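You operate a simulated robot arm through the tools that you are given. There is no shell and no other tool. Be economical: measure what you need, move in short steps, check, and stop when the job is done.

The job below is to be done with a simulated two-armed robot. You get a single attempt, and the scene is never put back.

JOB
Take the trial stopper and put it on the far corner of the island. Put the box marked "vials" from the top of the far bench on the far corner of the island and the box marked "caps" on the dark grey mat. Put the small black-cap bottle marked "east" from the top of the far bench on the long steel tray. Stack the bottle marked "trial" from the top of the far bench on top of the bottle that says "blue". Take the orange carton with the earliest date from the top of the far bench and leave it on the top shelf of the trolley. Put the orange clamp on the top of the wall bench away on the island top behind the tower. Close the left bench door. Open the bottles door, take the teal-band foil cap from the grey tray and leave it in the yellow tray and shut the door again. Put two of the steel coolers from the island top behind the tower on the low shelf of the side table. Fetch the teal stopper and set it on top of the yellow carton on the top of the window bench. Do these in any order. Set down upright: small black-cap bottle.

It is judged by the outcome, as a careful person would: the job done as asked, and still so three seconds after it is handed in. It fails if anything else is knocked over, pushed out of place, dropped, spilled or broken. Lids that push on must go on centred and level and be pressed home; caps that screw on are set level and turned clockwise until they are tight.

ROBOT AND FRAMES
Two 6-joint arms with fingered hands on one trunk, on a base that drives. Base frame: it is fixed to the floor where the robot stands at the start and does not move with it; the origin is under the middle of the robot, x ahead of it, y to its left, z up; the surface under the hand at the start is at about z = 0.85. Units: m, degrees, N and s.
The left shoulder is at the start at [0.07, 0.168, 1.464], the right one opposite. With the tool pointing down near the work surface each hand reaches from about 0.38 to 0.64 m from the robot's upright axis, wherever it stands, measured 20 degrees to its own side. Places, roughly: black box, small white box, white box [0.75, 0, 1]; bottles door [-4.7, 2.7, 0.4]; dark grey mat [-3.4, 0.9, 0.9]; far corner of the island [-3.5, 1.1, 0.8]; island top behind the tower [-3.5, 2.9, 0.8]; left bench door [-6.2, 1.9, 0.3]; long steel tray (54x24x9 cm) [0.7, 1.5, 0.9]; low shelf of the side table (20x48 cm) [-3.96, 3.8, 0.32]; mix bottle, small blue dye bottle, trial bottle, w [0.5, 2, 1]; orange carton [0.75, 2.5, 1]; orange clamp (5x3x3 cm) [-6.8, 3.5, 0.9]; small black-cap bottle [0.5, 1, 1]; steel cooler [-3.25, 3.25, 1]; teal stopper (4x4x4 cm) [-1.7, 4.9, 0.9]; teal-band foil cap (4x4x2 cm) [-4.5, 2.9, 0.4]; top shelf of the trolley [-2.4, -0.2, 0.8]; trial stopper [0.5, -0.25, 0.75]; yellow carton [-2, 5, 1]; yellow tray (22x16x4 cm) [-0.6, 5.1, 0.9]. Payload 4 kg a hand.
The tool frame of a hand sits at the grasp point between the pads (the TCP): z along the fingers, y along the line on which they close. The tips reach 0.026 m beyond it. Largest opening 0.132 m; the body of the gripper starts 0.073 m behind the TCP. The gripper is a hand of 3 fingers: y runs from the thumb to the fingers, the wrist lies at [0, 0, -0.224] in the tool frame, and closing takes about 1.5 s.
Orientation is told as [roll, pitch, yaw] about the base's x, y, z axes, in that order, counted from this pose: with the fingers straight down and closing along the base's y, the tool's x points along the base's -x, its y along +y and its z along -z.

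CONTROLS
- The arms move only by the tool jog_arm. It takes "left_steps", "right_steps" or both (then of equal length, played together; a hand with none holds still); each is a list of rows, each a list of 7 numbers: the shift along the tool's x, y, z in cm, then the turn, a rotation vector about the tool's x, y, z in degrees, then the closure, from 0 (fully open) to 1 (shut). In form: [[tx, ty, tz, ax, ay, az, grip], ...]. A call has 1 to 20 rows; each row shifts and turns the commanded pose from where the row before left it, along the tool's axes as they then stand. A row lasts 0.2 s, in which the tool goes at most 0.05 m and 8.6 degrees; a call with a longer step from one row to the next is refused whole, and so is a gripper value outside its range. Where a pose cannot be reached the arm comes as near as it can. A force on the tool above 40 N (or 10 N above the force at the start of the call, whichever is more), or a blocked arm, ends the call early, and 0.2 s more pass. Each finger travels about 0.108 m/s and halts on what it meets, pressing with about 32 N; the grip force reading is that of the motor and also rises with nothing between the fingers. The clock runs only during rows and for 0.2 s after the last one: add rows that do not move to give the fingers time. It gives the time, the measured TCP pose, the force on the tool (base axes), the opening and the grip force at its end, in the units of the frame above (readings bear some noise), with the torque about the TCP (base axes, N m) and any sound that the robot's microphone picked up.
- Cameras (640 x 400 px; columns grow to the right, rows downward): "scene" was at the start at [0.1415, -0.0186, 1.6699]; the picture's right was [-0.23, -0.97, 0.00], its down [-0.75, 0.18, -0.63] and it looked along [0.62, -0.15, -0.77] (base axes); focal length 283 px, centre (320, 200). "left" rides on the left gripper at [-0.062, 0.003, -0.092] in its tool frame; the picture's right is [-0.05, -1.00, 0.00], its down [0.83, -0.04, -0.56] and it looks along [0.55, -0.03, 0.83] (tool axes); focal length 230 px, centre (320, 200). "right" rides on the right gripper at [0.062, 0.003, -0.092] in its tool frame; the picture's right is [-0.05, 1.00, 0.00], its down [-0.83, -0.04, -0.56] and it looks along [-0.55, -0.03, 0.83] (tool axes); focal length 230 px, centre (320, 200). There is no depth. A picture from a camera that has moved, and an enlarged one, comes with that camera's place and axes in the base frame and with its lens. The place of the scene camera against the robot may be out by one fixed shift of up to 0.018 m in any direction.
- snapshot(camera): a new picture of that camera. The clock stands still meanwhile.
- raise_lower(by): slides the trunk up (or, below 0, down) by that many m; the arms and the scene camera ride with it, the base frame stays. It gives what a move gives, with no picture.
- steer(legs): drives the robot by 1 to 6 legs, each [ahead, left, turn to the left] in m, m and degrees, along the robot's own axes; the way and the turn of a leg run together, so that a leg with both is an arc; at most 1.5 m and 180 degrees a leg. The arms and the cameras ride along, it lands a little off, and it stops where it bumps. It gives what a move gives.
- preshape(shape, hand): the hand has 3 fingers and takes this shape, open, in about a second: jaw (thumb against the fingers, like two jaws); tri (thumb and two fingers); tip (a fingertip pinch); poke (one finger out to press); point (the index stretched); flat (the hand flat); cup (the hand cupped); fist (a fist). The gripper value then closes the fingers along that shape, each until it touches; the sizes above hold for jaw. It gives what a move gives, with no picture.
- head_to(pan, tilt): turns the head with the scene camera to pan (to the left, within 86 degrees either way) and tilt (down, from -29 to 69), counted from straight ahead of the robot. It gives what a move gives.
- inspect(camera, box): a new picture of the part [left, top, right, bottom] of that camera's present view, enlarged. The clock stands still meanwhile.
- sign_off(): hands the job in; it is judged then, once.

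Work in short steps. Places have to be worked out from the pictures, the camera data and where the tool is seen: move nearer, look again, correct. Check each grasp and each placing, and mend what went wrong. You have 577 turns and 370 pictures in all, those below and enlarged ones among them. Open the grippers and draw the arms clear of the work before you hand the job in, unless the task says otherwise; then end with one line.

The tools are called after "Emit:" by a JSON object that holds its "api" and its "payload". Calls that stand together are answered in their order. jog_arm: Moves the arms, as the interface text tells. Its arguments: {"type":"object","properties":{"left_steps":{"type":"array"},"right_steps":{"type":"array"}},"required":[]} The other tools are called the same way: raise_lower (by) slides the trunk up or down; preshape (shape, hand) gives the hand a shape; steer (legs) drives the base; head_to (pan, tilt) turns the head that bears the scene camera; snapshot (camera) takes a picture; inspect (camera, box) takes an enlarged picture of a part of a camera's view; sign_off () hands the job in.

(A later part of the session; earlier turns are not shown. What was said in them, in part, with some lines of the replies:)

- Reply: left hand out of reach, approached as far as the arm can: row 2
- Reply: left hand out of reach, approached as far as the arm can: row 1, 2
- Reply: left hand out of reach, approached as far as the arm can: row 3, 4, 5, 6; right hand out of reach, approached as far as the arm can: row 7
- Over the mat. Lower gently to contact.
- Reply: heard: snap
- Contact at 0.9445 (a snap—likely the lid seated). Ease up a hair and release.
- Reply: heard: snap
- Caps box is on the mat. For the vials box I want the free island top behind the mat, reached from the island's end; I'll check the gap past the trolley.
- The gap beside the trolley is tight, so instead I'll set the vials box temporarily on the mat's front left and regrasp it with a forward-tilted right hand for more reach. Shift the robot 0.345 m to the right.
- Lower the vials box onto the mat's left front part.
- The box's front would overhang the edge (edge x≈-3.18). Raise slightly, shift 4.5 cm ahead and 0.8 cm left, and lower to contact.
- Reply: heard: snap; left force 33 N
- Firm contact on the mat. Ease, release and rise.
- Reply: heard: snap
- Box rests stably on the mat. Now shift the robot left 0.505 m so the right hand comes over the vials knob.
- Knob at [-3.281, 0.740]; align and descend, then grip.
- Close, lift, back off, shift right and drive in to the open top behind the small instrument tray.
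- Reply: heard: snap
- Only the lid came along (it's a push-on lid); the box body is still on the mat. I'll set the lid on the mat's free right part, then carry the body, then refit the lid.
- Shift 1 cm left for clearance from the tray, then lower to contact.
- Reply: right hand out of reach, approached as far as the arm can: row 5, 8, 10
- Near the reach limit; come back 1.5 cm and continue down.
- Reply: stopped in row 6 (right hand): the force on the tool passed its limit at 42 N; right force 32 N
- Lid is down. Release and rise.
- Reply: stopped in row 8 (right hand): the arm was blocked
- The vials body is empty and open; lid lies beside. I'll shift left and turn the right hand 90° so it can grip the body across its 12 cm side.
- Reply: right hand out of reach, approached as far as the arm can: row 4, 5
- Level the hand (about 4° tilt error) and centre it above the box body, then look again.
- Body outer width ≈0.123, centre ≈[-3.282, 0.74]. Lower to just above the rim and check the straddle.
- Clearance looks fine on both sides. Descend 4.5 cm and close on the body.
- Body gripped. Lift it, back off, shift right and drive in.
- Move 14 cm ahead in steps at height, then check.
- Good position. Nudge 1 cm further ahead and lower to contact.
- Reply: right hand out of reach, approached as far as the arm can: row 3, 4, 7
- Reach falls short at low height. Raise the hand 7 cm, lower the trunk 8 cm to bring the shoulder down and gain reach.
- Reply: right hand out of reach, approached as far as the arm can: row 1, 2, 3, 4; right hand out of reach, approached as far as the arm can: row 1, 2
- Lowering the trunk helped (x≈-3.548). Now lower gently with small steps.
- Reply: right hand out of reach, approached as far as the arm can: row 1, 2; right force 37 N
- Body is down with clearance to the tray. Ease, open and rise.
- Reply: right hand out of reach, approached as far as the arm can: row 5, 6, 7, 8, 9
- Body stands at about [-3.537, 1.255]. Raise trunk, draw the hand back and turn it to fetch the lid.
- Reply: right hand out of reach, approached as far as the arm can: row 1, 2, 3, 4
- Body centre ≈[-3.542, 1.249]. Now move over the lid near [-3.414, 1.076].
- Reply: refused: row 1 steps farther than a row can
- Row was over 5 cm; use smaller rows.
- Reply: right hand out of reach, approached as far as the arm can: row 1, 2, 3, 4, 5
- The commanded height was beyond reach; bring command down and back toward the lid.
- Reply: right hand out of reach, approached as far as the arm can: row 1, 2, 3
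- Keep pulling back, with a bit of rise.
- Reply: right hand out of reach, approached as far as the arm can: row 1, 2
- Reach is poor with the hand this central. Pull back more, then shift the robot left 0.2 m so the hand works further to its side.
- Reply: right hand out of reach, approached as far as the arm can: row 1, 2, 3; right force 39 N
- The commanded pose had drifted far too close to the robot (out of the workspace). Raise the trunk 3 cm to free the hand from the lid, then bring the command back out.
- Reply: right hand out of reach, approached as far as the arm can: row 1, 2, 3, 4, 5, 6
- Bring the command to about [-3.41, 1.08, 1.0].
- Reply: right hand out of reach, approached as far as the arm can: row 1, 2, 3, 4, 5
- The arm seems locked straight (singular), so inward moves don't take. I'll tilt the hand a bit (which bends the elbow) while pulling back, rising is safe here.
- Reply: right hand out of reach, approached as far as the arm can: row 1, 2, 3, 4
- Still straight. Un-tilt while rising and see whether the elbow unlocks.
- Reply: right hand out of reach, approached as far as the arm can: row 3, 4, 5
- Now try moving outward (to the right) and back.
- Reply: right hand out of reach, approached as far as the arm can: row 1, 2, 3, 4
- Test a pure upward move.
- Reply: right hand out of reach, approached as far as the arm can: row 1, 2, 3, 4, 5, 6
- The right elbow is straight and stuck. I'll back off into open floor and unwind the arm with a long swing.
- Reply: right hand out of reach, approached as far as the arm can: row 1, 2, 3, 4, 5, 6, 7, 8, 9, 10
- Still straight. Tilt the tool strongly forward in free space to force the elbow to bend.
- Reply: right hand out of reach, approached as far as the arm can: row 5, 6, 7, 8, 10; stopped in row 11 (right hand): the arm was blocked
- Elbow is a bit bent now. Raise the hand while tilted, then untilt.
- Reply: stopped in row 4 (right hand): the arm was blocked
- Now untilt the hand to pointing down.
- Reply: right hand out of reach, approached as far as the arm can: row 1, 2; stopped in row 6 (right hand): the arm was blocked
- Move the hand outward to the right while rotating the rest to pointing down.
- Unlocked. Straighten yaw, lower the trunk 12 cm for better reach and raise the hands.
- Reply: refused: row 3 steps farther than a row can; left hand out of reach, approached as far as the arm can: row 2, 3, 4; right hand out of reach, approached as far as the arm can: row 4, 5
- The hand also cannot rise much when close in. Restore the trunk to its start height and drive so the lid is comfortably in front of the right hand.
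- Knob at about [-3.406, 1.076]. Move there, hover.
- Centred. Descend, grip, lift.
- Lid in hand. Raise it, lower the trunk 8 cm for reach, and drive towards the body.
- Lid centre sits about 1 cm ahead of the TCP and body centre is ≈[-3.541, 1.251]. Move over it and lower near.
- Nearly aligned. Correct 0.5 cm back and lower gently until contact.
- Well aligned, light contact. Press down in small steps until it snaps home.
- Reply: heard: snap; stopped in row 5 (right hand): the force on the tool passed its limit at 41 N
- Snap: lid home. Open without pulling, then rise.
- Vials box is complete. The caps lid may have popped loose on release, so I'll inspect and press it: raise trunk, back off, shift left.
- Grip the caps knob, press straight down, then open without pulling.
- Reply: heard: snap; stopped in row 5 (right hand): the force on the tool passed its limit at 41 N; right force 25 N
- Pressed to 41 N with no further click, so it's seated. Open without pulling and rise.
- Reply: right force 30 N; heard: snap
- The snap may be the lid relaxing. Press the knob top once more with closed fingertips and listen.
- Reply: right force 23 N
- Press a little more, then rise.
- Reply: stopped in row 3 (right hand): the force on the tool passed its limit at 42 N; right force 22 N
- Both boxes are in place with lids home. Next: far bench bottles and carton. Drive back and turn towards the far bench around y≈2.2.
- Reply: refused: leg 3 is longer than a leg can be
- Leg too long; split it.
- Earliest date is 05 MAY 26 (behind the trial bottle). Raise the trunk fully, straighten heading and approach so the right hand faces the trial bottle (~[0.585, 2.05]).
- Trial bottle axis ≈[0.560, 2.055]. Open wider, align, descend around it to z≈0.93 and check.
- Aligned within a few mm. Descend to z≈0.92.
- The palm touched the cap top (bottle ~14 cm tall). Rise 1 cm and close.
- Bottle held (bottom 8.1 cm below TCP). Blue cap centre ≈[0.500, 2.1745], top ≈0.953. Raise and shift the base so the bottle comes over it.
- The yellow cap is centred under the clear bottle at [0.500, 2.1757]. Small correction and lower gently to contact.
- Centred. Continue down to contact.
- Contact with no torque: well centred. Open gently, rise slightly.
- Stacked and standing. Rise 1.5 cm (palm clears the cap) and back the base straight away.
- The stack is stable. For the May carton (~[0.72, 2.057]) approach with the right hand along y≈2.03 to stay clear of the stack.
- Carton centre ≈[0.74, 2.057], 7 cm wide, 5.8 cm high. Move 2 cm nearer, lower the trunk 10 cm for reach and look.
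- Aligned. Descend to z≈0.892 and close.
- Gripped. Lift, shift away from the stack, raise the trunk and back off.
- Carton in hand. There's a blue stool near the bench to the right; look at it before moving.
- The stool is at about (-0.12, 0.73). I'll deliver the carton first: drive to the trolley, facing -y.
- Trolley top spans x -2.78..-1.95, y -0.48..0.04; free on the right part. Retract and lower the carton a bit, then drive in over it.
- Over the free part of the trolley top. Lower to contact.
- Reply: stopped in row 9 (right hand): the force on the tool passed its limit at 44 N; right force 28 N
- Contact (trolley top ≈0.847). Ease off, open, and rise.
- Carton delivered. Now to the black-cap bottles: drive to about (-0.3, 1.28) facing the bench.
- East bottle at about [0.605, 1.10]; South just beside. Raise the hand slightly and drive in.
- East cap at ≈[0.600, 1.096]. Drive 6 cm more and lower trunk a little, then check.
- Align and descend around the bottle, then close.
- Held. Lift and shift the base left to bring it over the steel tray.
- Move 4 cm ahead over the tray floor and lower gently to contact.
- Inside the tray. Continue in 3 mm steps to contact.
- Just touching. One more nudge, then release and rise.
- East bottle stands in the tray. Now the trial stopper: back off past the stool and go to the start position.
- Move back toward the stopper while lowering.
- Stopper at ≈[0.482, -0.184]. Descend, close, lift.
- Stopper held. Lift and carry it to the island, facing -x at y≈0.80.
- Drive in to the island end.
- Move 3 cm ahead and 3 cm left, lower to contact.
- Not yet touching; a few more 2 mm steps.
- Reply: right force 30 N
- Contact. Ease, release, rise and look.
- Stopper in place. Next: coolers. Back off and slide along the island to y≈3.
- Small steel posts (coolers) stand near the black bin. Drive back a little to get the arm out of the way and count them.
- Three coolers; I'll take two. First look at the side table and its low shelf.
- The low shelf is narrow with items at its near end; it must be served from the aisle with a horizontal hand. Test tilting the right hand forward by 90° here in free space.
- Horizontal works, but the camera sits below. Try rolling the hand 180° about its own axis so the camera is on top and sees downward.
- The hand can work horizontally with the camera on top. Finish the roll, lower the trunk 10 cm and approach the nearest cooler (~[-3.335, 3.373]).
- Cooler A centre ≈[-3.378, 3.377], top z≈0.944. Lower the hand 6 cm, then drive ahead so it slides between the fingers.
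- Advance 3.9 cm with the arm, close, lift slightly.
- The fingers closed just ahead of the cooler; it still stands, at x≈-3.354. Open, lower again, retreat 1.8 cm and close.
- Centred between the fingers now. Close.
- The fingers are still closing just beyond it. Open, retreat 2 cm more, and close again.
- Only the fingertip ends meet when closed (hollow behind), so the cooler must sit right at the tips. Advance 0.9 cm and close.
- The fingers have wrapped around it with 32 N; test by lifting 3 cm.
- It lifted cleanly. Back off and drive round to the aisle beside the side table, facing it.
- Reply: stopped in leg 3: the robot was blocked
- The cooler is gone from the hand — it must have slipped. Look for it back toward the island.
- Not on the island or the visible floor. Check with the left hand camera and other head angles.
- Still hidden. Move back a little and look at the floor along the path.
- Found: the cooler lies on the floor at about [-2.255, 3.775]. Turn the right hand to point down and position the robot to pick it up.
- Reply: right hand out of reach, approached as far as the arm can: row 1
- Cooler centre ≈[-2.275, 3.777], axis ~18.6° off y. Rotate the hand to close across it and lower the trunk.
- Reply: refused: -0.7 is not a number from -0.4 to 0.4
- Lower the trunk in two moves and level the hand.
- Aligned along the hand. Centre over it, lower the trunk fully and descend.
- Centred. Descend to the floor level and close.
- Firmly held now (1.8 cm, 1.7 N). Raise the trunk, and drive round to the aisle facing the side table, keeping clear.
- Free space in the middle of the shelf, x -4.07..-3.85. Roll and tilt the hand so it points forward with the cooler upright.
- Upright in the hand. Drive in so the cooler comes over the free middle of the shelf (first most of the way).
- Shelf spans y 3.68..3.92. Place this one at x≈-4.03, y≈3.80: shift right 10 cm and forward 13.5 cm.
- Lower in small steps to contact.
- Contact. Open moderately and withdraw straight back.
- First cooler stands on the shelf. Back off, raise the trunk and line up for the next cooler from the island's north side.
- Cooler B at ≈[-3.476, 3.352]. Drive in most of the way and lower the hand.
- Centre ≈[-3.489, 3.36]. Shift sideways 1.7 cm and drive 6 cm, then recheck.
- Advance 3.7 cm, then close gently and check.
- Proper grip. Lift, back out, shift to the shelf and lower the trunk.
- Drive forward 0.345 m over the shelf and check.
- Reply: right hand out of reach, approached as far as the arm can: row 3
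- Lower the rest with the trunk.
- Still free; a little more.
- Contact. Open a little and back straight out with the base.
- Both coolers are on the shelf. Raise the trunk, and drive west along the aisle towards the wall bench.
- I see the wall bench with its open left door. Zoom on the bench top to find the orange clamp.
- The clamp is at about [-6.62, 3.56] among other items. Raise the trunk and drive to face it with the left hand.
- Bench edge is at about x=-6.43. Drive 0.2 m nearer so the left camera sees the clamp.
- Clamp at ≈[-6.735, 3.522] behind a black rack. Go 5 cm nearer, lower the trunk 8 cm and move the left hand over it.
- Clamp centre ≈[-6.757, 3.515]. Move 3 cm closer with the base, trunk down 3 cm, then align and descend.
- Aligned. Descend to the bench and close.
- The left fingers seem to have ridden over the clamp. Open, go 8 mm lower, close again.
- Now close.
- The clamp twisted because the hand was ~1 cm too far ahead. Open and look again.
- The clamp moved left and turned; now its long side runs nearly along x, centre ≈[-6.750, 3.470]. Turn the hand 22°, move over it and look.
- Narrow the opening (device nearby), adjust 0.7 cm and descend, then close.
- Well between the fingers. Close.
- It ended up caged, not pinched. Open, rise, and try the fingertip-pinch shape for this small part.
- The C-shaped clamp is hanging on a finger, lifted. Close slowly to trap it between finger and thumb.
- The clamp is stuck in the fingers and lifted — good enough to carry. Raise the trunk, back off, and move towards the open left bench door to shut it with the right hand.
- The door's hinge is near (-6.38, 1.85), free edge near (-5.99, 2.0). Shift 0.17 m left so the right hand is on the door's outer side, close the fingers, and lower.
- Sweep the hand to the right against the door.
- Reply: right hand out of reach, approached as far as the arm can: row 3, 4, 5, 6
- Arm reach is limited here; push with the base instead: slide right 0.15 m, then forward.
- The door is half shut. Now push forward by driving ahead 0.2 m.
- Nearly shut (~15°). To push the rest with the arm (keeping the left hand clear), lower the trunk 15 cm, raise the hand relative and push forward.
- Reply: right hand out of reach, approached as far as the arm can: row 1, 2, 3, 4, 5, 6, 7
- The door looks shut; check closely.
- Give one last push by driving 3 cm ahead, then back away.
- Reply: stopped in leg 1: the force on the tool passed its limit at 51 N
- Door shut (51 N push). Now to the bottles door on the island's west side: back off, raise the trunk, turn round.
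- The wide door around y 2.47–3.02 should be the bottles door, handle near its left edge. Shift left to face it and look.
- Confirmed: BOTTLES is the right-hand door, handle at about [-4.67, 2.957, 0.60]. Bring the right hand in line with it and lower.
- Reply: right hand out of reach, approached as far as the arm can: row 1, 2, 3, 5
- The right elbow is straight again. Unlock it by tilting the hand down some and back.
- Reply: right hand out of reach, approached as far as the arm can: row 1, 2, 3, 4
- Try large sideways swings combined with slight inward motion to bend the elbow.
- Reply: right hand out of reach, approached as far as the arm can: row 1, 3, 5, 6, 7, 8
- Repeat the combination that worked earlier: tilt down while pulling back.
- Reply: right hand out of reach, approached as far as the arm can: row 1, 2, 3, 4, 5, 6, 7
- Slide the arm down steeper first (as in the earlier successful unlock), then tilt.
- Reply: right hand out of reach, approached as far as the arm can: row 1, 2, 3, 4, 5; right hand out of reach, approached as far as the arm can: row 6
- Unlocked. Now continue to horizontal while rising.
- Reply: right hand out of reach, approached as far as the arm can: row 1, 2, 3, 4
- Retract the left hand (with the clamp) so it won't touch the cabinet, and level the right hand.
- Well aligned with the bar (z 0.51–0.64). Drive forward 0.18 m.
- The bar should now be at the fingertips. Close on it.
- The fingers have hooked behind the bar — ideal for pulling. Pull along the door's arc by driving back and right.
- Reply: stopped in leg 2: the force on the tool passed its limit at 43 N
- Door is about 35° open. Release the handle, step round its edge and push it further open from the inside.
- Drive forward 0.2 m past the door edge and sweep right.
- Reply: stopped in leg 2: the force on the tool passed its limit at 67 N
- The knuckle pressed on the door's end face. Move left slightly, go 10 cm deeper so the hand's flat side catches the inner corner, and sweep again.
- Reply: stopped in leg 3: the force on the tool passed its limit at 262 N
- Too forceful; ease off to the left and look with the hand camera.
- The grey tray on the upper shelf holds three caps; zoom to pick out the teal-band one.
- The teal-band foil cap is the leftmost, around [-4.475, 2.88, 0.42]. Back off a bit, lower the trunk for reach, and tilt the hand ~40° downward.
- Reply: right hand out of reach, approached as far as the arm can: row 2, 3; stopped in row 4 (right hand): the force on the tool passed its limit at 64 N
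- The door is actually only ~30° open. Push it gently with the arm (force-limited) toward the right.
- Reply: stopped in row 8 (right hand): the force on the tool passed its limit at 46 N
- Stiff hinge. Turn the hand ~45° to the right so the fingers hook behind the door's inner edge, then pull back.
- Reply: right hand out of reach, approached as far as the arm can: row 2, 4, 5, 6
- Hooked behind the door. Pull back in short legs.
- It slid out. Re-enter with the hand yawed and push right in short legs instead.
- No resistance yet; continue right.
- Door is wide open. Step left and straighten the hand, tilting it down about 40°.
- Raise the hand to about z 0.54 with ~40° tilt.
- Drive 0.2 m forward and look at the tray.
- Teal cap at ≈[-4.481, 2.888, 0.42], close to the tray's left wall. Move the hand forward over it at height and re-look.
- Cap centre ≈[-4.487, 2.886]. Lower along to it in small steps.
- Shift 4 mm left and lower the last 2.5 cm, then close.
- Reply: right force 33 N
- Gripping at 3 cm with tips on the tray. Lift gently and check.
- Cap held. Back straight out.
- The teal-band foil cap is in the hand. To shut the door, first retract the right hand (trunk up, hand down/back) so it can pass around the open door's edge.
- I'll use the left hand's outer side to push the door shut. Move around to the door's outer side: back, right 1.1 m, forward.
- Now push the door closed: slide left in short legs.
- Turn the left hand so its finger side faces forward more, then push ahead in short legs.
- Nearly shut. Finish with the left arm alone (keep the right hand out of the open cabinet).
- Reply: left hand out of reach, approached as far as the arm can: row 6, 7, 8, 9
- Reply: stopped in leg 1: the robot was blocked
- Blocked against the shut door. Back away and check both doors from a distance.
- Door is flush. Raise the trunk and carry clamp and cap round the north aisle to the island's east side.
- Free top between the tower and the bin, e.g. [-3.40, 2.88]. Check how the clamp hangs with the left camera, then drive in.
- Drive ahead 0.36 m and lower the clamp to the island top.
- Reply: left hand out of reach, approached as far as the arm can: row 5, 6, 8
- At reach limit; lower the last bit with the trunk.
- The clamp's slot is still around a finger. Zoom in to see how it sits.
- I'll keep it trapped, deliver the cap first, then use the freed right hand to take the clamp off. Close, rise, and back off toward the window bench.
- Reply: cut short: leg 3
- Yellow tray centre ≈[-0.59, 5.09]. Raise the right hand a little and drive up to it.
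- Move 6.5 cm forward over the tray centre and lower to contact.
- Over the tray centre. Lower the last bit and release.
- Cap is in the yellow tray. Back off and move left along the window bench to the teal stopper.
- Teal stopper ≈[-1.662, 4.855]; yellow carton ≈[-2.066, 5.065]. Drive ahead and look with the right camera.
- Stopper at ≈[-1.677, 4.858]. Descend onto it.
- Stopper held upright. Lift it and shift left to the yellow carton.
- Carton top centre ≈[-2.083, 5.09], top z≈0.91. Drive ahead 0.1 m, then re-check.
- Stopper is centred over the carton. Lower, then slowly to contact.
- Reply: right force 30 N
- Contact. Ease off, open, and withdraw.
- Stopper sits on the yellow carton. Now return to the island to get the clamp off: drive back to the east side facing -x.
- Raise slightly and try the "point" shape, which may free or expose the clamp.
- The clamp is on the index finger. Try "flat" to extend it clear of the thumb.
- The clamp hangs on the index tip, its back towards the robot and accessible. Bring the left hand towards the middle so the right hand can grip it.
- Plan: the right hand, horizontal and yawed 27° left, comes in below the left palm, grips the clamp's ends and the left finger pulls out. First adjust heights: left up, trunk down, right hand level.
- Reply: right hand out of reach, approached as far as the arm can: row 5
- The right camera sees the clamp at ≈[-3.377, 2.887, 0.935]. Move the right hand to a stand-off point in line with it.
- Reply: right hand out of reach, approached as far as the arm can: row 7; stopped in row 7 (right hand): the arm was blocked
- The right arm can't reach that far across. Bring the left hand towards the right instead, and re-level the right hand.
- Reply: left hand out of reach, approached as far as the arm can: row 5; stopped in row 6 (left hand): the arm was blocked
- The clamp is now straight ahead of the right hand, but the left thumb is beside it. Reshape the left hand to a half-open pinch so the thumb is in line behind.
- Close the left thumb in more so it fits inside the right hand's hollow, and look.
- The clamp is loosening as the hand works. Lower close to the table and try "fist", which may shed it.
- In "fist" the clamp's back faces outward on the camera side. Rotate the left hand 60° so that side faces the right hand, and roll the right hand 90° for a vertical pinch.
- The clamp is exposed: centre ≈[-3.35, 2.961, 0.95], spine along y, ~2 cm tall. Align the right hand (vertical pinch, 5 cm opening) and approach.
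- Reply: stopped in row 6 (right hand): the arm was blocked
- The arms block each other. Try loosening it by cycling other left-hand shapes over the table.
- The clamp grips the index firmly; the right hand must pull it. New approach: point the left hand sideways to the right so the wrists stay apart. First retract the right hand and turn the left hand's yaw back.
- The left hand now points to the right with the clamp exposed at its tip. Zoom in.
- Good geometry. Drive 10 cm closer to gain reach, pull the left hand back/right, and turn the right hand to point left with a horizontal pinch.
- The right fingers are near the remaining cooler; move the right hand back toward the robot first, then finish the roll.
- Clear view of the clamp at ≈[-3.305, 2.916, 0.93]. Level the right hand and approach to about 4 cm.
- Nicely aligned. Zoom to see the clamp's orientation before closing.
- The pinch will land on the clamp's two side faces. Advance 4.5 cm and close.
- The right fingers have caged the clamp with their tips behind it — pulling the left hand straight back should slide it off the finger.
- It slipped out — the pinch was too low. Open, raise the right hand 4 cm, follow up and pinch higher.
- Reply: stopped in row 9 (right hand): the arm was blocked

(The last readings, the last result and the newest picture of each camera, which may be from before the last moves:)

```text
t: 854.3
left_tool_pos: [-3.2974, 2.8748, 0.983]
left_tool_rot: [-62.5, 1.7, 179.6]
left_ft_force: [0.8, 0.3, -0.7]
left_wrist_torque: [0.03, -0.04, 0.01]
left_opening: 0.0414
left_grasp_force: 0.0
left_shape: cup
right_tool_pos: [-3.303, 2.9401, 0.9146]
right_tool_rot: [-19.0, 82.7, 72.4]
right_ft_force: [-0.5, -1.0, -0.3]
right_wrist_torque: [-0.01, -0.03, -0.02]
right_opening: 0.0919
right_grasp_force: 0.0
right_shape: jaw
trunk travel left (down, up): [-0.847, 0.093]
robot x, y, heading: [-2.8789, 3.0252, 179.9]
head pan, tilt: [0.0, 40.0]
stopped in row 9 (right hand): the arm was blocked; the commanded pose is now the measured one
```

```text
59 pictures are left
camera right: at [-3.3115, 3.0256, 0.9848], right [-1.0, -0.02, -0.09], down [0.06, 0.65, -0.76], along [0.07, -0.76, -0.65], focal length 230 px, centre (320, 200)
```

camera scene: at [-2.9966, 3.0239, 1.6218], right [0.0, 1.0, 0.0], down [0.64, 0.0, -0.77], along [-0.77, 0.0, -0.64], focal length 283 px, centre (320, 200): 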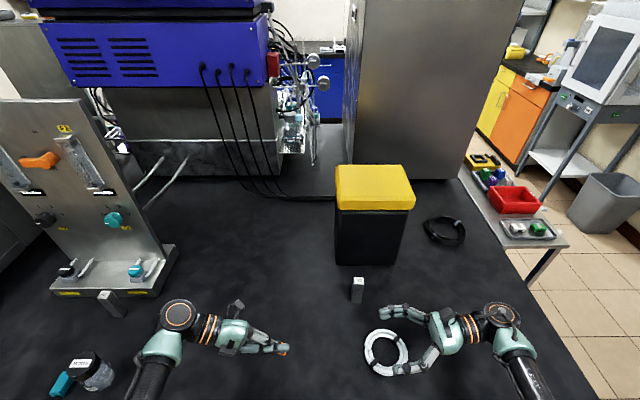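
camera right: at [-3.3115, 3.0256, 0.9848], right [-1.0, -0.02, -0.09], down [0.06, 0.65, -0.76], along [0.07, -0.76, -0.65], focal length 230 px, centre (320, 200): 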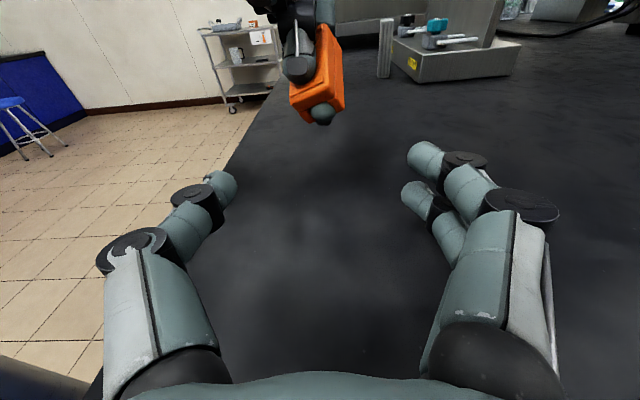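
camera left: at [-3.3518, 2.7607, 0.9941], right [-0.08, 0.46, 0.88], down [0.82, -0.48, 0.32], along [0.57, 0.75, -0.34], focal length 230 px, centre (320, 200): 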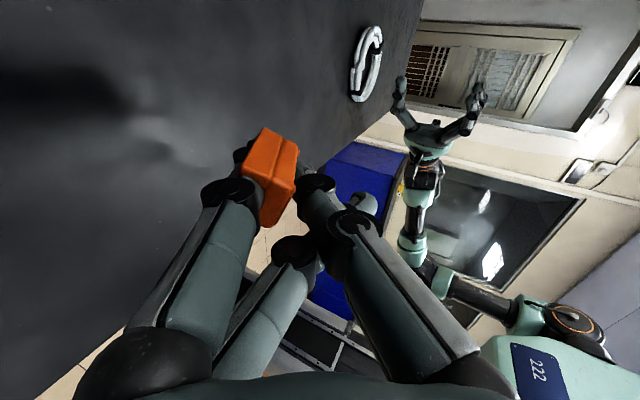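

The right arm is at its limit there. Back it 3 cm, level and raise it, and bring the left hand to it instead.

Emit:
{"api": "jog_arm", "payload": {"right_steps": [[0, 0, -1.5, 0, 3, 0, 0.3], [0, 0, -1.5, 0, 3, 0, 0.3], [1.2, 0, 0, 0, 0, 0, 0.3], [1.2, 0, 0, 0, 0, 0, 0.3], [0, 0, 0, 0, 0, 0, 0.3]]}}

Emit:
{"api": "jog_arm", "payload": {"left_steps": [[0, -0.8, 2, 0, 0, 0, 0], [0, -0.8, 2, 0, 0, 0, 0], [0, -0.8, 2, 0, 0, 0, 0], [0, 0, 0, 0, 0, 0, 0]]}}

Emit:
{"api": "snapshot", "payload": {"camera": "right"}}

```text
t: 855.5
left_tool_pos: [-3.2976, 2.8751, 0.983]
left_tool_rot: [-62.5, 1.8, 179.6]
left_ft_force: [-0.2, 0.7, -0.4]
left_wrist_torque: [0.0, 0.01, 0.0]
left_opening: 0.0413
left_grasp_force: 0.0
left_shape: cup
right_tool_pos: [-3.3053, 2.9665, 0.9425]
right_tool_rot: [-77.8, 87.7, 13.7]
right_ft_force: [-0.4, 0.3, -0.3]
right_wrist_torque: [-0.01, 0.01, -0.02]
right_opening: 0.0921
right_grasp_force: 0.0
right_shape: jaw
trunk travel left (down, up): [-0.847, 0.093]
robot x, y, heading: [-2.8794, 3.0275, 179.9]
head pan, tilt: [0.0, 40.0]
```

```text
t: 856.5
left_tool_pos: [-3.2956, 2.9388, 0.9758]
left_tool_rot: [-62.6, 1.7, 179.6]
left_ft_force: [0.7, -0.6, 0.6]
left_wrist_torque: [-0.03, 0.03, 0.02]
left_opening: 0.0415
left_grasp_force: 0.1
left_shape: cup
right_tool_pos: [-3.3048, 2.967, 0.9411]
right_tool_rot: [-76.2, 87.7, 15.1]
right_ft_force: [-0.4, -0.7, 0.7]
right_wrist_torque: [0.04, 0.03, -0.01]
right_opening: 0.0917
right_grasp_force: 0.2
right_shape: jaw
trunk travel left (down, up): [-0.847, 0.093]
robot x, y, heading: [-2.8776, 3.0252, 179.6]
head pan, tilt: [0.0, 40.0]
```

```text
58 pictures are left
camera right: at [-3.3133, 3.0603, 1.0026], right [-1.0, -0.02, -0.09], down [0.06, 0.57, -0.82], along [0.07, -0.82, -0.56], focal length 230 px, centre (320, 200)
```

right: 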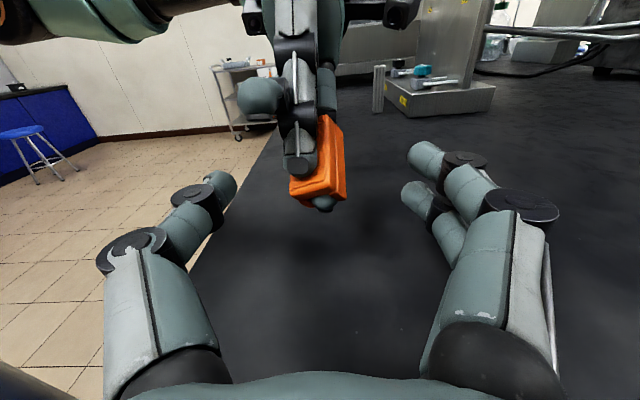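

Bring the left hand 2.5 cm further so the clamp's middle is at the right fingertips, then close.

Emit:
{"api": "jog_arm", "payload": {"left_steps": [[0, -0.3, 1.3, 0, 0, 0, 0], [0, -0.4, 1.2, 0, 0, 0, 0], [0, 0, 0, 0, 0, 0, 0], [0, 0, 0, 0, 0, 0, 0], [0, 0, 0, 0, 0, 0, 0], [0, 0, 0, 0, 0, 0, 0], [0, 0, 0, 0, 0, 0, 0]], "right_steps": [[0, 0, 0, 0, 0, 0, 0.3], [0, 0, 0, 0, 0, 0, 0.3], [0, 0, 0, 0, 0, 0, 0.5], [0, 0, 0, 0, 0, 0, 0.65], [0, 0, 0, 0, 0, 0, 0.8], [0, 0, 0, 0, 0, 0, 0.95], [0, 0, 0, 0, 0, 0, 0.95]]}}

Emit:
{"api": "snapshot", "payload": {"camera": "right"}}

```text
t: 858.1
left_tool_pos: [-3.2963, 2.9646, 0.9703]
left_tool_rot: [-62.6, 1.6, 179.6]
left_ft_force: [-2.0, 3.9, 3.1]
left_wrist_torque: [0.12, -0.04, 0.12]
left_opening: 0.0416
left_grasp_force: 0.1
left_shape: cup
right_tool_pos: [-3.3048, 2.9663, 0.9423]
right_tool_rot: [-76.8, 87.6, 14.4]
right_ft_force: [1.8, -3.4, -1.6]
right_wrist_torque: [-0.02, 0.11, -0.08]
right_opening: 0.0173
right_grasp_force: 32.3
right_shape: jaw
trunk travel left (down, up): [-0.847, 0.093]
robot x, y, heading: [-2.8787, 3.024, 179.9]
head pan, tilt: [0.0, 40.0]
```

```text
57 pictures are left
camera right: at [-3.3131, 3.0602, 1.0024], right [-1.0, -0.02, -0.09], down [0.06, 0.56, -0.82], along [0.07, -0.82, -0.56], focal length 230 px, centre (320, 200)
```

right: 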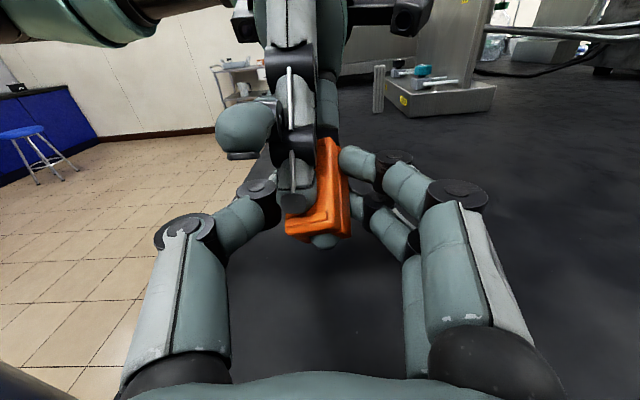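

Now gripping at 1.7 cm. Pull the left hand straight back.

Emit:
{"api": "jog_arm", "payload": {"left_steps": [[0, 0, -0.8, 0, 0, 0, 0], [0, 0, -0.8, 0, 0, 0, 0], [0, 0, -1, 0, 0, 0, 0], [0, 0, -1, 0, 0, 0, 0], [0, 0, -1, 0, 0, 0, 0], [0, 0, -1, 0, 0, 0, 0]], "right_steps": [[0, 0, 0, 0, 0, 0, 1], [0, 0, 0, 0, 0, 0, 1], [0, 0, 0, 0, 0, 0, 1], [0, 0, 0, 0, 0, 0, 1], [0, 0, 0, 0, 0, 0, 1], [0, 0, 0, 0, 0, 0, 1]]}}

Emit:
{"api": "snapshot", "payload": {"camera": "right"}}

```text
t: 859.5
left_tool_pos: [-3.296, 2.9133, 0.9966]
left_tool_rot: [-62.3, 1.7, 179.6]
left_ft_force: [-0.4, -0.4, -0.2]
left_wrist_torque: [-0.01, 0.04, -0.01]
left_opening: 0.0421
left_grasp_force: 0.0
left_shape: cup
right_tool_pos: [-3.3053, 2.9685, 0.9417]
right_tool_rot: [-73.5, 87.7, 17.7]
right_ft_force: [0.1, 0.2, -1.4]
right_wrist_torque: [0.01, -0.02, 0.01]
right_opening: 0.0076
right_grasp_force: 32.0
right_shape: jaw
trunk travel left (down, up): [-0.847, 0.093]
robot x, y, heading: [-2.8777, 3.0239, 179.7]
head pan, tilt: [0.0, 40.0]
```

```text
56 pictures are left
camera right: at [-3.3133, 3.0607, 1.0022], right [-1.0, -0.02, -0.09], down [0.06, 0.57, -0.82], along [0.07, -0.82, -0.56], focal length 230 px, centre (320, 200)
```

right: 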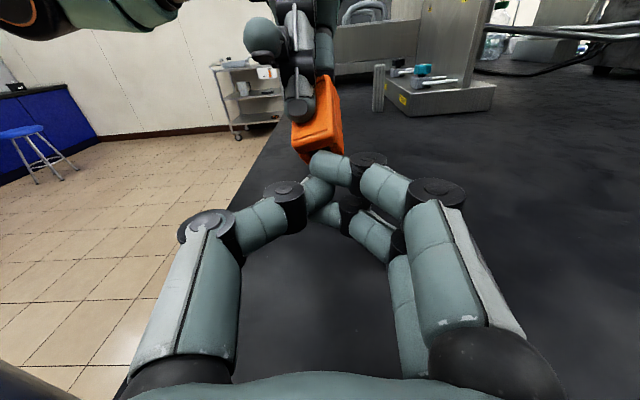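

Emit:
{"api": "jog_arm", "payload": {"left_steps": [[0, 0, -1.5, 0, 0, 0, 0], [0, 0, -1.5, 0, 0, 0, 0], [0, 0, 0, 0, 0, 0, 0]]}}

Emit:
{"api": "inspect", "payload": {"camera": "right", "box": [220, 20, 440, 240]}}

```text
t: 860.3
left_tool_pos: [-3.2978, 2.8887, 1.0116]
left_tool_rot: [-62.5, 1.8, 179.6]
left_ft_force: [0.0, 0.6, -1.1]
left_wrist_torque: [0.03, -0.01, 0.01]
left_opening: 0.0417
left_grasp_force: 0.1
left_shape: cup
right_tool_pos: [-3.3049, 2.9681, 0.9405]
right_tool_rot: [-77.1, 87.6, 14.2]
right_ft_force: [0.5, -0.5, -0.3]
right_wrist_torque: [0.0, 0.0, -0.01]
right_opening: 0.0079
right_grasp_force: 32.0
right_shape: jaw
trunk travel left (down, up): [-0.847, 0.093]
robot x, y, heading: [-2.8797, 3.0251, 179.5]
head pan, tilt: [0.0, 40.0]
```

```text
1.82 times, centred on (330, 130) of right
camera zoom: at [-3.3133, 3.0608, 1.0025], right [-1.0, -0.02, -0.09], down [0.06, 0.56, -0.82], along [0.07, -0.83, -0.56], focal length 418 px, centre (302, 327)
```

zoom: 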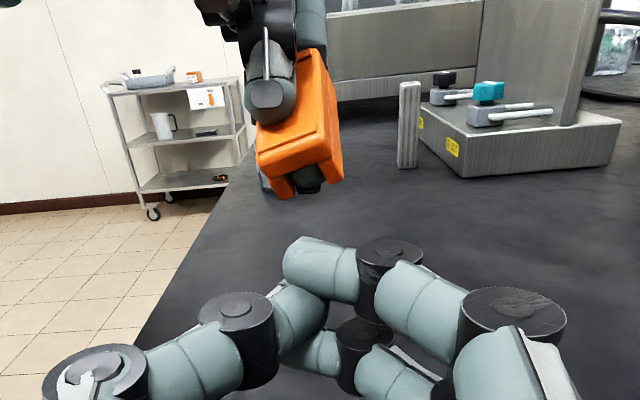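

Progress: the clamp slid about 1 cm toward the fingertip. Repeat: open, bring the left hand in, pinch and pull.

Emit:
{"api": "jog_arm", "payload": {"left_steps": [[0, 0, 0, 0, 0, 0, 0], [0, 0, 0, 0, 0, 0, 0], [0, 0, 0, 0, 0, 0, 0], [0, 0.2, 2, 0, 0, 0, 0], [0, 0.2, 2, 0, 0, 0, 0], [0, 0.2, 2, 0, 0, 0, 0], [0, 0.1, 1.5, 0, 0, 0, 0], [0, 0, 0, 0, 0, 0, 0], [0, 0, 0, 0, 0, 0, 0], [0, 0, 0, 0, 0, 0, 0], [0, 0, 0, 0, 0, 0, 0], [0, 0, 0, 0, 0, 0, 0]], "right_steps": [[0, 0, 0, 0, 0, 0, 0.6], [0, 0, 0, 0, 0, 0, 0.3], [0, 0, 0, 0, 0, 0, 0.3], [0, 0, 0, 0, 0, 0, 0.3], [0, 0, 0, 0, 0, 0, 0.3], [0, 0, 0, 0, 0, 0, 0.3], [0, 0, 0, 0, 0, 0, 0.3], [0, 0, 0, 0, 0, 0, 0.5], [0, 0, 0, 0, 0, 0, 0.7], [0, 0, 0, 0, 0, 0, 0.9], [0, 0, 0, 0, 0, 0, 1], [0, 0, 0, 0, 0, 0, 1]]}}

Emit:
{"api": "snapshot", "payload": {"camera": "right"}}

```text
t: 862.9
left_tool_pos: [-3.2956, 2.9513, 0.9702]
left_tool_rot: [-62.5, 1.8, 179.5]
left_ft_force: [-1.8, 2.9, 0.1]
left_wrist_torque: [0.08, -0.05, 0.03]
left_opening: 0.0419
left_grasp_force: 0.1
left_shape: cup
right_tool_pos: [-3.3053, 2.9673, 0.9422]
right_tool_rot: [-77.0, 87.6, 14.4]
right_ft_force: [1.8, -2.5, 0.5]
right_wrist_torque: [-0.02, 0.08, -0.05]
right_opening: 0.0218
right_grasp_force: 31.9
right_shape: jaw
trunk travel left (down, up): [-0.847, 0.093]
robot x, y, heading: [-2.8779, 3.0219, 179.9]
head pan, tilt: [0.0, 40.0]
```

```text
54 pictures are left
camera right: at [-3.3132, 3.0603, 1.0026], right [-1.0, -0.02, -0.09], down [0.06, 0.56, -0.82], along [0.07, -0.82, -0.56], focal length 230 px, centre (320, 200)
```

right: 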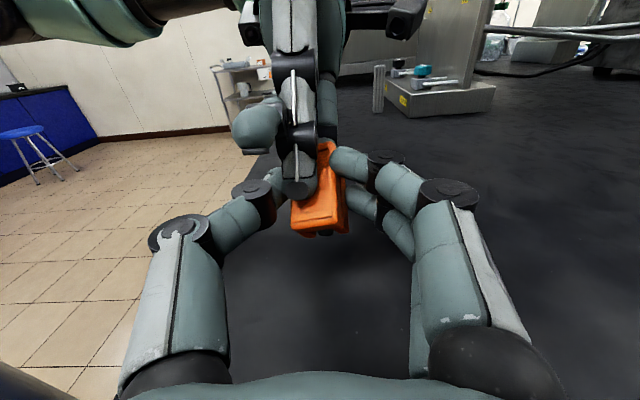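

Gripped at 2.2 cm now. Pull the left hand back again.

Emit:
{"api": "jog_arm", "payload": {"left_steps": [[0, 0, -0.8, 0, 0, 0, 0], [0, 0, -0.8, 0, 0, 0, 0], [0, 0, -1, 0, 0, 0, 0], [0, 0, -1, 0, 0, 0, 0], [0, 0, -1, 0, 0, 0, 0], [0, 0, -1.5, 0, 0, 0, 0], [0, 0, -1.5, 0, 0, 0, 0]], "right_steps": [[0, 0, 0, 0, 0, 0, 1], [0, 0, 0, 0, 0, 0, 1], [0, 0, 0, 0, 0, 0, 1], [0, 0, 0, 0, 0, 0, 1], [0, 0, 0, 0, 0, 0, 1], [0, 0, 0, 0, 0, 0, 1], [0, 0, 0, 0, 0, 0, 1]]}}

Emit:
{"api": "snapshot", "payload": {"camera": "right"}}

```text
t: 864.5
left_tool_pos: [-3.297, 2.8833, 1.0055]
left_tool_rot: [-62.6, 1.7, 179.7]
left_ft_force: [-0.5, -0.1, 0.2]
left_wrist_torque: [0.02, 0.01, 0.0]
left_opening: 0.0438
left_grasp_force: 0.1
left_shape: cup
right_tool_pos: [-3.3058, 2.9675, 0.9407]
right_tool_rot: [-75.0, 87.5, 16.6]
right_ft_force: [0.5, 0.0, -0.4]
right_wrist_torque: [0.0, -0.03, 0.0]
right_opening: 0.0203
right_grasp_force: 32.3
right_shape: jaw
trunk travel left (down, up): [-0.847, 0.093]
robot x, y, heading: [-2.8781, 3.0234, 179.5]
head pan, tilt: [0.0, 40.0]
```

```text
53 pictures are left
camera right: at [-3.3131, 3.06, 1.0023], right [-1.0, -0.02, -0.09], down [0.06, 0.57, -0.82], along [0.07, -0.82, -0.56], focal length 230 px, centre (320, 200)
```

right: 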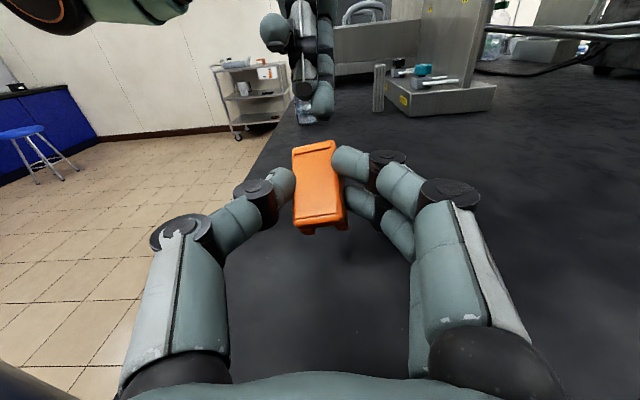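

The clamp is off and held by the right hand. Return the left hand to pointing down, shift left clear of the white coil, and set the clamp down.

Emit:
{"api": "jog_arm", "payload": {"left_steps": [[0, 1, -0.5, -8.2, 0, 0, 0], [0, 1, -0.5, -8.2, 0, 0, 0], [0, 1, 0, -8.2, 0, 0, 0], [0, 1, 0, -8.2, 0, 0, 0], [0, 1, 0, -8.2, 0, 0, 0], [0, 1, 0, -8.2, 0, 0, 0], [0, 1, 0, -8.2, 0, 0, 0], [0, 0, 0, -8.2, 0, 0, 0]]}}

Emit:
{"api": "steer", "payload": {"legs": [[0, 0.12, 0]]}}

Emit:
{"api": "snapshot", "payload": {"camera": "scene"}}

```text
t: 866.3
left_tool_pos: [-3.2989, 2.8241, 0.9604]
left_tool_rot: [3.2, 1.8, 179.4]
left_ft_force: [-0.5, -0.2, 0.5]
left_wrist_torque: [-0.02, 0.01, -0.01]
left_opening: 0.0438
left_grasp_force: 0.1
left_shape: cup
left hand out of reach, approached as far as the arm can: row 7
right_tool_pos: [-3.3057, 2.9688, 0.9421]
right_tool_rot: [-78.8, 87.7, 12.6]
right_ft_force: [-0.3, 0.3, 0.7]
right_wrist_torque: [-0.04, 0.01, 0.05]
right_opening: 0.0206
right_grasp_force: 32.6
right_shape: jaw
trunk travel left (down, up): [-0.847, 0.093]
robot x, y, heading: [-2.8773, 3.0266, 179.7]
head pan, tilt: [0.0, 40.0]
```

```text
t: 867.5
left_tool_pos: [-3.2986, 2.7056, 0.96]
left_tool_rot: [3.2, 1.8, 179.5]
left_ft_force: [-0.1, 0.1, -0.4]
left_wrist_torque: [-0.03, 0.04, 0.0]
left_opening: 0.0441
left_grasp_force: 0.0
left_shape: cup
right_tool_pos: [-3.3049, 2.851, 0.9425]
right_tool_rot: [-78.0, 87.6, 13.4]
right_ft_force: [-1.0, -0.5, -0.4]
right_wrist_torque: [0.01, 0.01, -0.01]
right_opening: 0.0206
right_grasp_force: 32.0
right_shape: jaw
trunk travel left (down, up): [-0.847, 0.093]
robot x, y, heading: [-2.8799, 2.9038, 179.7]
head pan, tilt: [0.0, 40.0]
```

```text
52 pictures are left
camera scene: at [-2.9971, 2.9077, 1.6218], right [0.0, 1.0, 0.0], down [0.64, 0.0, -0.77], along [-0.77, 0.0, -0.64], focal length 283 px, centre (320, 200)
```

scene: 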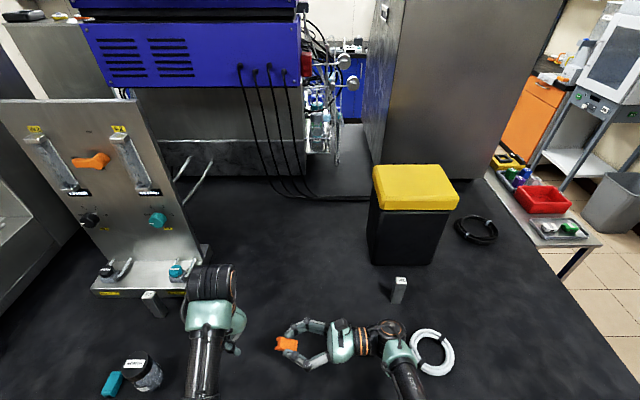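

Lowering horizontally would hit the wrist on the table; tilt the right hand ~60° down first.

Emit:
{"api": "jog_arm", "payload": {"right_steps": [[0, 0, 0, 0, -8.5, 0, 1], [0, 0, 0, 0, -8.5, 0, 1], [0, 0, 0, 0, -8.5, 0, 1], [0, 0, 0, 0, -8.5, 0, 1], [0, 0, 0, 0, -8.5, 0, 1], [0, 0, 0, 0, -8.5, 0, 1], [0, 0, 0, 0, -8.5, 0, 1], [0, 0, 0, 0, 0, 0, 1]], "left_steps": [[0, 0, -1, 0, 0, 0, 0], [0, 0, -1, 0, 0, 0, 0], [0, 0, -1, 0, 0, 0, 0], [0, 0, -1, 0, 0, 0, 0], [0, 0, 0, 0, 0, 0, 0], [0, 0, 0, 0, 0, 0, 0], [0, 0, 0, 0, 0, 0, 0], [0, 0, 0, 0, 0, 0, 0]]}}

Emit:
{"api": "snapshot", "payload": {"camera": "right"}}

```text
t: 868.5
left_tool_pos: [-3.2961, 2.6948, 0.9696]
left_tool_rot: [5.7, 1.9, 179.9]
left_ft_force: [0.2, 0.0, 0.7]
left_wrist_torque: [0.02, -0.01, 0.01]
left_opening: 0.044
left_grasp_force: 0.1
left_shape: cup
left hand out of reach, approached as far as the arm can: row 2, 3, 4
right_tool_pos: [-3.3055, 2.8657, 0.8779]
right_tool_rot: [-4.0, 58.1, 87.7]
right_ft_force: [1.2, -2.8, 12.3]
right_wrist_torque: [-0.29, 0.18, 0.03]
right_opening: 0.0217
right_grasp_force: 31.8
right_shape: jaw
right hand out of reach, approached as far as the arm can: row 2, 3, 4
trunk travel left (down, up): [-0.847, 0.093]
robot x, y, heading: [-2.8791, 2.9054, 180.0]
head pan, tilt: [0.0, 40.0]
stopped in row 4 (right hand): the force on the tool passed its limit at 69 N (the readings are from after the stop); the commanded pose is now the measured one
```

```text
51 pictures are left
camera right: at [-3.3125, 2.9131, 0.977], right [-1.0, 0.01, -0.08], down [0.04, 0.91, -0.41], along [0.07, -0.41, -0.91], focal length 230 px, centre (320, 200)
```

right: 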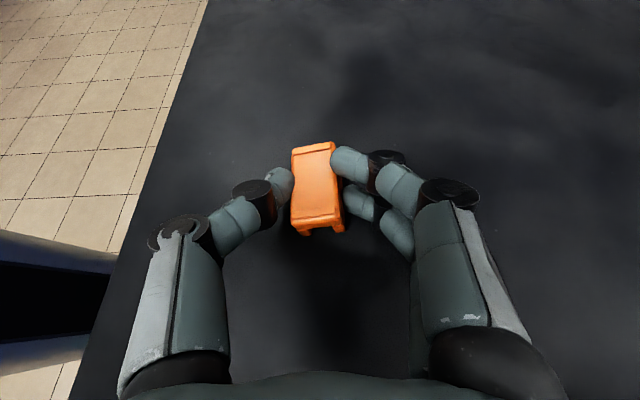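

It sank onto the table: the clamp is in contact. Open the fingers gently.

Emit:
{"api": "jog_arm", "payload": {"right_steps": [[0, 0, 0, 0, 0, 0, 0.85], [0, 0, 0, 0, 0, 0, 0.7], [0, 0, 0, 0, 0, 0, 0.55], [0, 0, 0, 0, 0, 0, 0.4], [0, 0, 0, 0, 0, 0, 0.3], [0, 0, 0, 0, 0, 0, 0.3]]}}

Emit:
{"api": "snapshot", "payload": {"camera": "right"}}

```text
t: 869.9
left_tool_pos: [-3.2964, 2.696, 0.9688]
left_tool_rot: [5.7, 1.8, 179.9]
left_ft_force: [-0.6, -0.6, -1.0]
left_wrist_torque: [-0.03, 0.0, 0.0]
left_opening: 0.044
left_grasp_force: 0.1
left_shape: cup
right_tool_pos: [-3.3026, 2.8658, 0.879]
right_tool_rot: [-4.1, 58.1, 87.7]
right_ft_force: [7.4, 2.2, 24.6]
right_wrist_torque: [-0.29, 0.55, 0.07]
right_opening: 0.0822
right_grasp_force: 0.1
right_shape: jaw
trunk travel left (down, up): [-0.847, 0.093]
robot x, y, heading: [-2.8778, 2.906, 179.8]
head pan, tilt: [0.0, 40.0]
```

```text
50 pictures are left
camera right: at [-3.3111, 2.9135, 0.9772], right [-1.0, 0.01, -0.08], down [0.04, 0.91, -0.41], along [0.07, -0.41, -0.91], focal length 230 px, centre (320, 200)
```

right: 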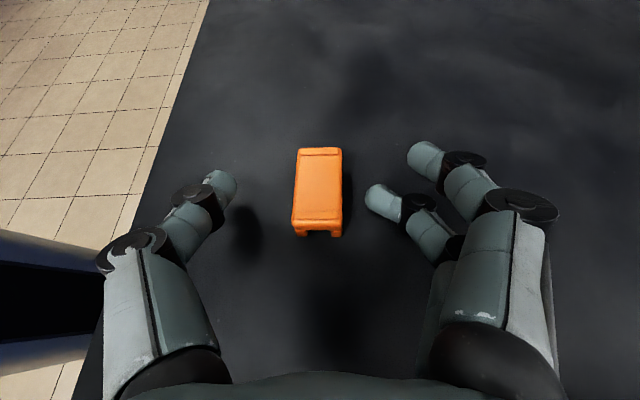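

The clamp stands on the island top. Raise the trunk to lift the hand straight off, then back away.

Emit:
{"api": "raise_lower", "payload": {"by": 0.09}}

Emit:
{"api": "snapshot", "payload": {"camera": "right"}}

```text
t: 871.2
left_tool_pos: [-3.2979, 2.6949, 1.0589]
left_tool_rot: [5.8, 2.0, 179.8]
left_ft_force: [0.1, -0.1, 0.4]
left_wrist_torque: [0.0, -0.01, 0.07]
left_opening: 0.0443
left_grasp_force: 0.1
left_shape: cup
right_tool_pos: [-3.3038, 2.8662, 0.9659]
right_tool_rot: [-4.5, 58.0, 87.3]
right_ft_force: [0.9, -0.1, 0.6]
right_wrist_torque: [-0.02, 0.01, -0.02]
right_opening: 0.0921
right_grasp_force: 0.1
right_shape: jaw
trunk travel left (down, up): [-0.937, 0.003]
robot x, y, heading: [-2.8772, 2.9019, 179.8]
head pan, tilt: [0.0, 40.0]
```

```text
49 pictures are left
camera right: at [-3.313, 2.9131, 1.0644], right [-1.0, 0.01, -0.09], down [0.04, 0.91, -0.41], along [0.08, -0.41, -0.91], focal length 230 px, centre (320, 200)
```

right: 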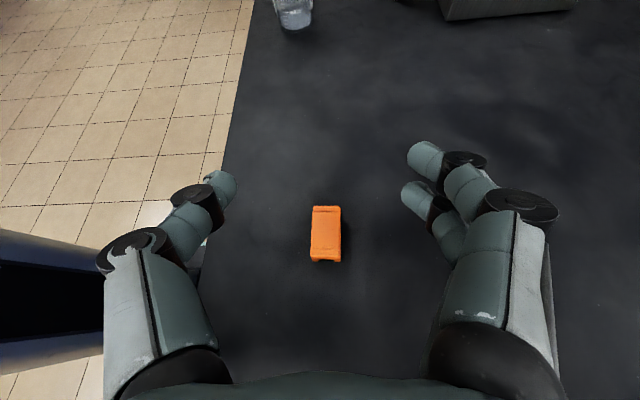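

Clamp placed. Back away, open the left hand, and take a look at the island.

Emit:
{"api": "steer", "payload": {"legs": [[-0.7, 0, 0], [0, 0.6, 0]]}}

Emit:
{"api": "preshape", "payload": {"shape": "jaw", "hand": "left"}}

Emit:
{"api": "head_to", "payload": {"pan": 0, "tilt": 28}}

Emit:
{"api": "snapshot", "payload": {"camera": "scene"}}

Emit:
{"api": "inspect", "payload": {"camera": "scene", "box": [0, 150, 220, 290]}}

```text
t: 878.0
left_tool_pos: [-2.6072, 2.0982, 1.0584]
left_tool_rot: [5.8, 1.9, 179.5]
left_ft_force: [0.5, -0.3, -0.1]
left_wrist_torque: [-0.01, 0.0, 0.02]
left_opening: 0.0439
left_grasp_force: 0.0
left_shape: cup
right_tool_pos: [-2.6138, 2.2684, 0.9663]
right_tool_rot: [-4.5, 58.1, 86.8]
right_ft_force: [-0.1, -0.9, -0.6]
right_wrist_torque: [-0.04, 0.04, 0.0]
right_opening: 0.0921
right_grasp_force: 0.0
right_shape: jaw
trunk travel left (down, up): [-0.937, 0.003]
robot x, y, heading: [-2.1883, 2.3012, 179.3]
head pan, tilt: [0.0, 40.0]
```

```text
t: 878.9
left_tool_pos: [-2.6078, 2.0953, 1.0584]
left_tool_rot: [5.6, 2.1, 179.5]
left_ft_force: [0.2, -0.1, -0.7]
left_wrist_torque: [0.02, -0.01, -0.03]
left_opening: 0.1318
left_grasp_force: 0.1
left_shape: jaw
right_tool_pos: [-2.6147, 2.2681, 0.9648]
right_tool_rot: [-4.5, 57.9, 86.9]
right_ft_force: [0.0, 0.5, -0.6]
right_wrist_torque: [0.0, 0.01, 0.0]
right_opening: 0.092
right_grasp_force: 0.1
right_shape: jaw
trunk travel left (down, up): [-0.937, 0.003]
robot x, y, heading: [-2.1883, 2.3047, 179.3]
head pan, tilt: [0.0, 40.0]
```

```text
t: 879.6
left_tool_pos: [-2.6083, 2.096, 1.0576]
left_tool_rot: [5.8, 2.1, 179.5]
left_ft_force: [0.5, 0.3, -0.4]
left_wrist_torque: [-0.02, 0.01, 0.0]
left_opening: 0.1318
left_grasp_force: 0.0
left_shape: jaw
right_tool_pos: [-2.6135, 2.2687, 0.9648]
right_tool_rot: [-4.5, 57.9, 86.9]
right_ft_force: [0.4, -0.8, 0.3]
right_wrist_torque: [0.01, 0.01, -0.02]
right_opening: 0.0919
right_grasp_force: 0.0
right_shape: jaw
trunk travel left (down, up): [-0.937, 0.003]
robot x, y, heading: [-2.1867, 2.3009, 179.4]
head pan, tilt: [0.0, 28.0]
```

```text
48 pictures are left
camera scene: at [-2.3121, 2.3043, 1.7303], right [0.01, 1.0, 0.0], down [0.47, -0.01, -0.88], along [-0.88, 0.01, -0.47], focal length 283 px, centre (320, 200)
```

scene: 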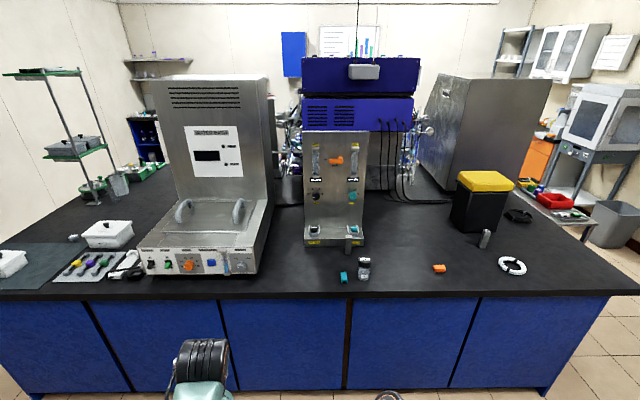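

```text
2.86 times, centred on (110, 220) of scene
camera zoom: at [-2.3121, 2.3043, 1.7303], right [0.01, 1.0, 0.0], down [0.47, -0.01, -0.88], along [-0.88, 0.01, -0.47], focal length 809 px, centre (920, 143)
```

zoom: 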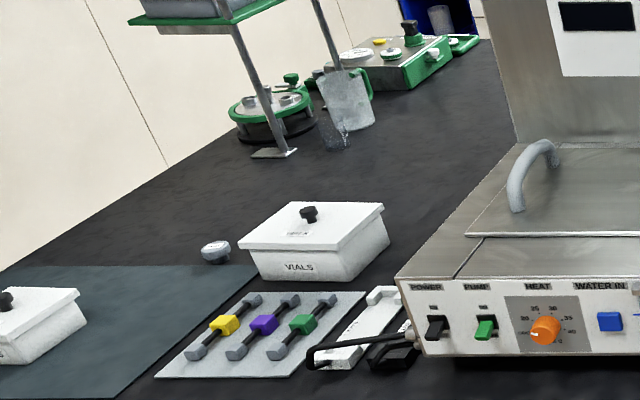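

All fine here. Turn round for a last look at the far bench and trolley.

Emit:
{"api": "steer", "payload": {"legs": [[-0.3, 0, 0], [0, 0, 180]]}}

Emit:
{"api": "head_to", "payload": {"pan": 0, "tilt": 15}}

Emit:
{"api": "inspect", "payload": {"camera": "scene", "box": [200, 160, 500, 320]}}

Emit:
{"api": "head_to", "payload": {"pan": -65, "tilt": 20}}

Emit:
{"api": "snapshot", "payload": {"camera": "scene"}}

```text
t: 889.0
left_tool_pos: [-1.469, 2.5137, 1.059]
left_tool_rot: [5.7, 2.0, 0.3]
left_ft_force: [0.0, -0.6, -0.2]
left_wrist_torque: [0.01, 0.0, 0.02]
left_opening: 0.132
left_grasp_force: 0.2
left_shape: jaw
right_tool_pos: [-1.4587, 2.3415, 0.9653]
right_tool_rot: [-4.5, 57.8, -92.4]
right_ft_force: [-0.4, 0.1, 0.2]
right_wrist_torque: [0.04, -0.06, -0.02]
right_opening: 0.0921
right_grasp_force: 0.0
right_shape: jaw
trunk travel left (down, up): [-0.937, 0.003]
robot x, y, heading: [-1.8878, 2.3036, -0.0]
head pan, tilt: [0.0, 28.0]
```

```text
t: 889.8
left_tool_pos: [-1.4687, 2.5143, 1.059]
left_tool_rot: [5.8, 1.9, 0.2]
left_ft_force: [0.3, 0.3, 0.9]
left_wrist_torque: [-0.01, 0.01, -0.01]
left_opening: 0.1321
left_grasp_force: 0.1
left_shape: jaw
right_tool_pos: [-1.4608, 2.3423, 0.9657]
right_tool_rot: [-4.5, 57.9, -92.3]
right_ft_force: [0.1, 0.9, 0.4]
right_wrist_torque: [-0.01, -0.03, -0.01]
right_opening: 0.0921
right_grasp_force: 0.0
right_shape: jaw
trunk travel left (down, up): [-0.937, 0.003]
robot x, y, heading: [-1.8838, 2.2987, 0.1]
head pan, tilt: [0.0, 15.0]
```

```text
2.13 times, centred on (350, 240) of scene
camera zoom: at [-1.7259, 2.2999, 1.7513], right [0.0, -1.0, 0.0], down [-0.26, 0.0, -0.97], along [0.97, 0.0, -0.26], focal length 604 px, centre (256, 115)
```

zoom: 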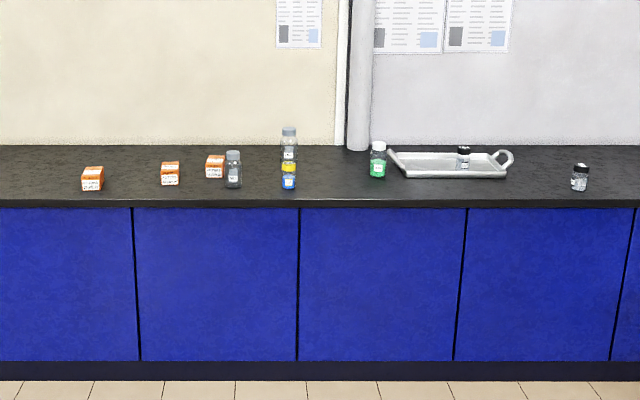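

```text
t: 891.1
left_tool_pos: [-1.4685, 2.5127, 1.0572]
left_tool_rot: [5.9, 2.0, 0.2]
left_ft_force: [-0.8, -0.7, -0.3]
left_wrist_torque: [0.01, -0.01, 0.01]
left_opening: 0.132
left_grasp_force: 0.0
left_shape: jaw
right_tool_pos: [-1.4594, 2.3418, 0.965]
right_tool_rot: [-4.5, 57.9, -92.4]
right_ft_force: [-0.6, 0.0, 0.3]
right_wrist_torque: [0.0, 0.04, 0.01]
right_opening: 0.092
right_grasp_force: 0.1
right_shape: jaw
trunk travel left (down, up): [-0.937, 0.003]
robot x, y, heading: [-1.8818, 2.3016, -0.0]
head pan, tilt: [-65.0, 20.0]
```

```text
45 pictures are left
camera scene: at [-1.7797, 2.2154, 1.7433], right [-0.91, -0.42, 0.0], down [-0.15, 0.31, -0.94], along [0.4, -0.85, -0.34], focal length 283 px, centre (320, 200)
```

scene: 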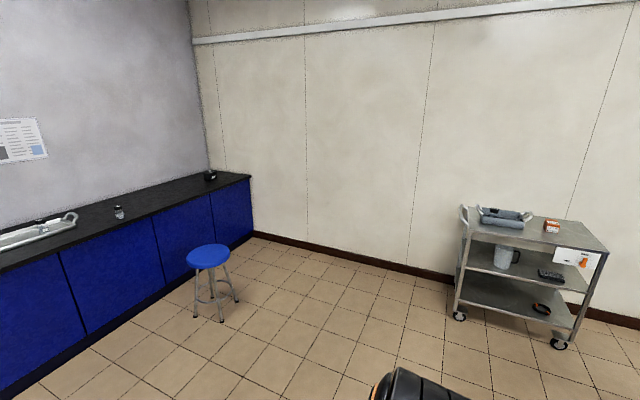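

The stack, tray and trolley are all as left. Both grippers are open and the arms are clear, so I'm handing in.

Emit:
{"api": "sign_off", "payload": {}}

```text
The job is handed in.
```

All the tasks are done and handed in. One of the two steel coolers fell to the floor on the way, and I picked it up and set it on the low shelf. The vials lid came off in transit and was pressed back on.
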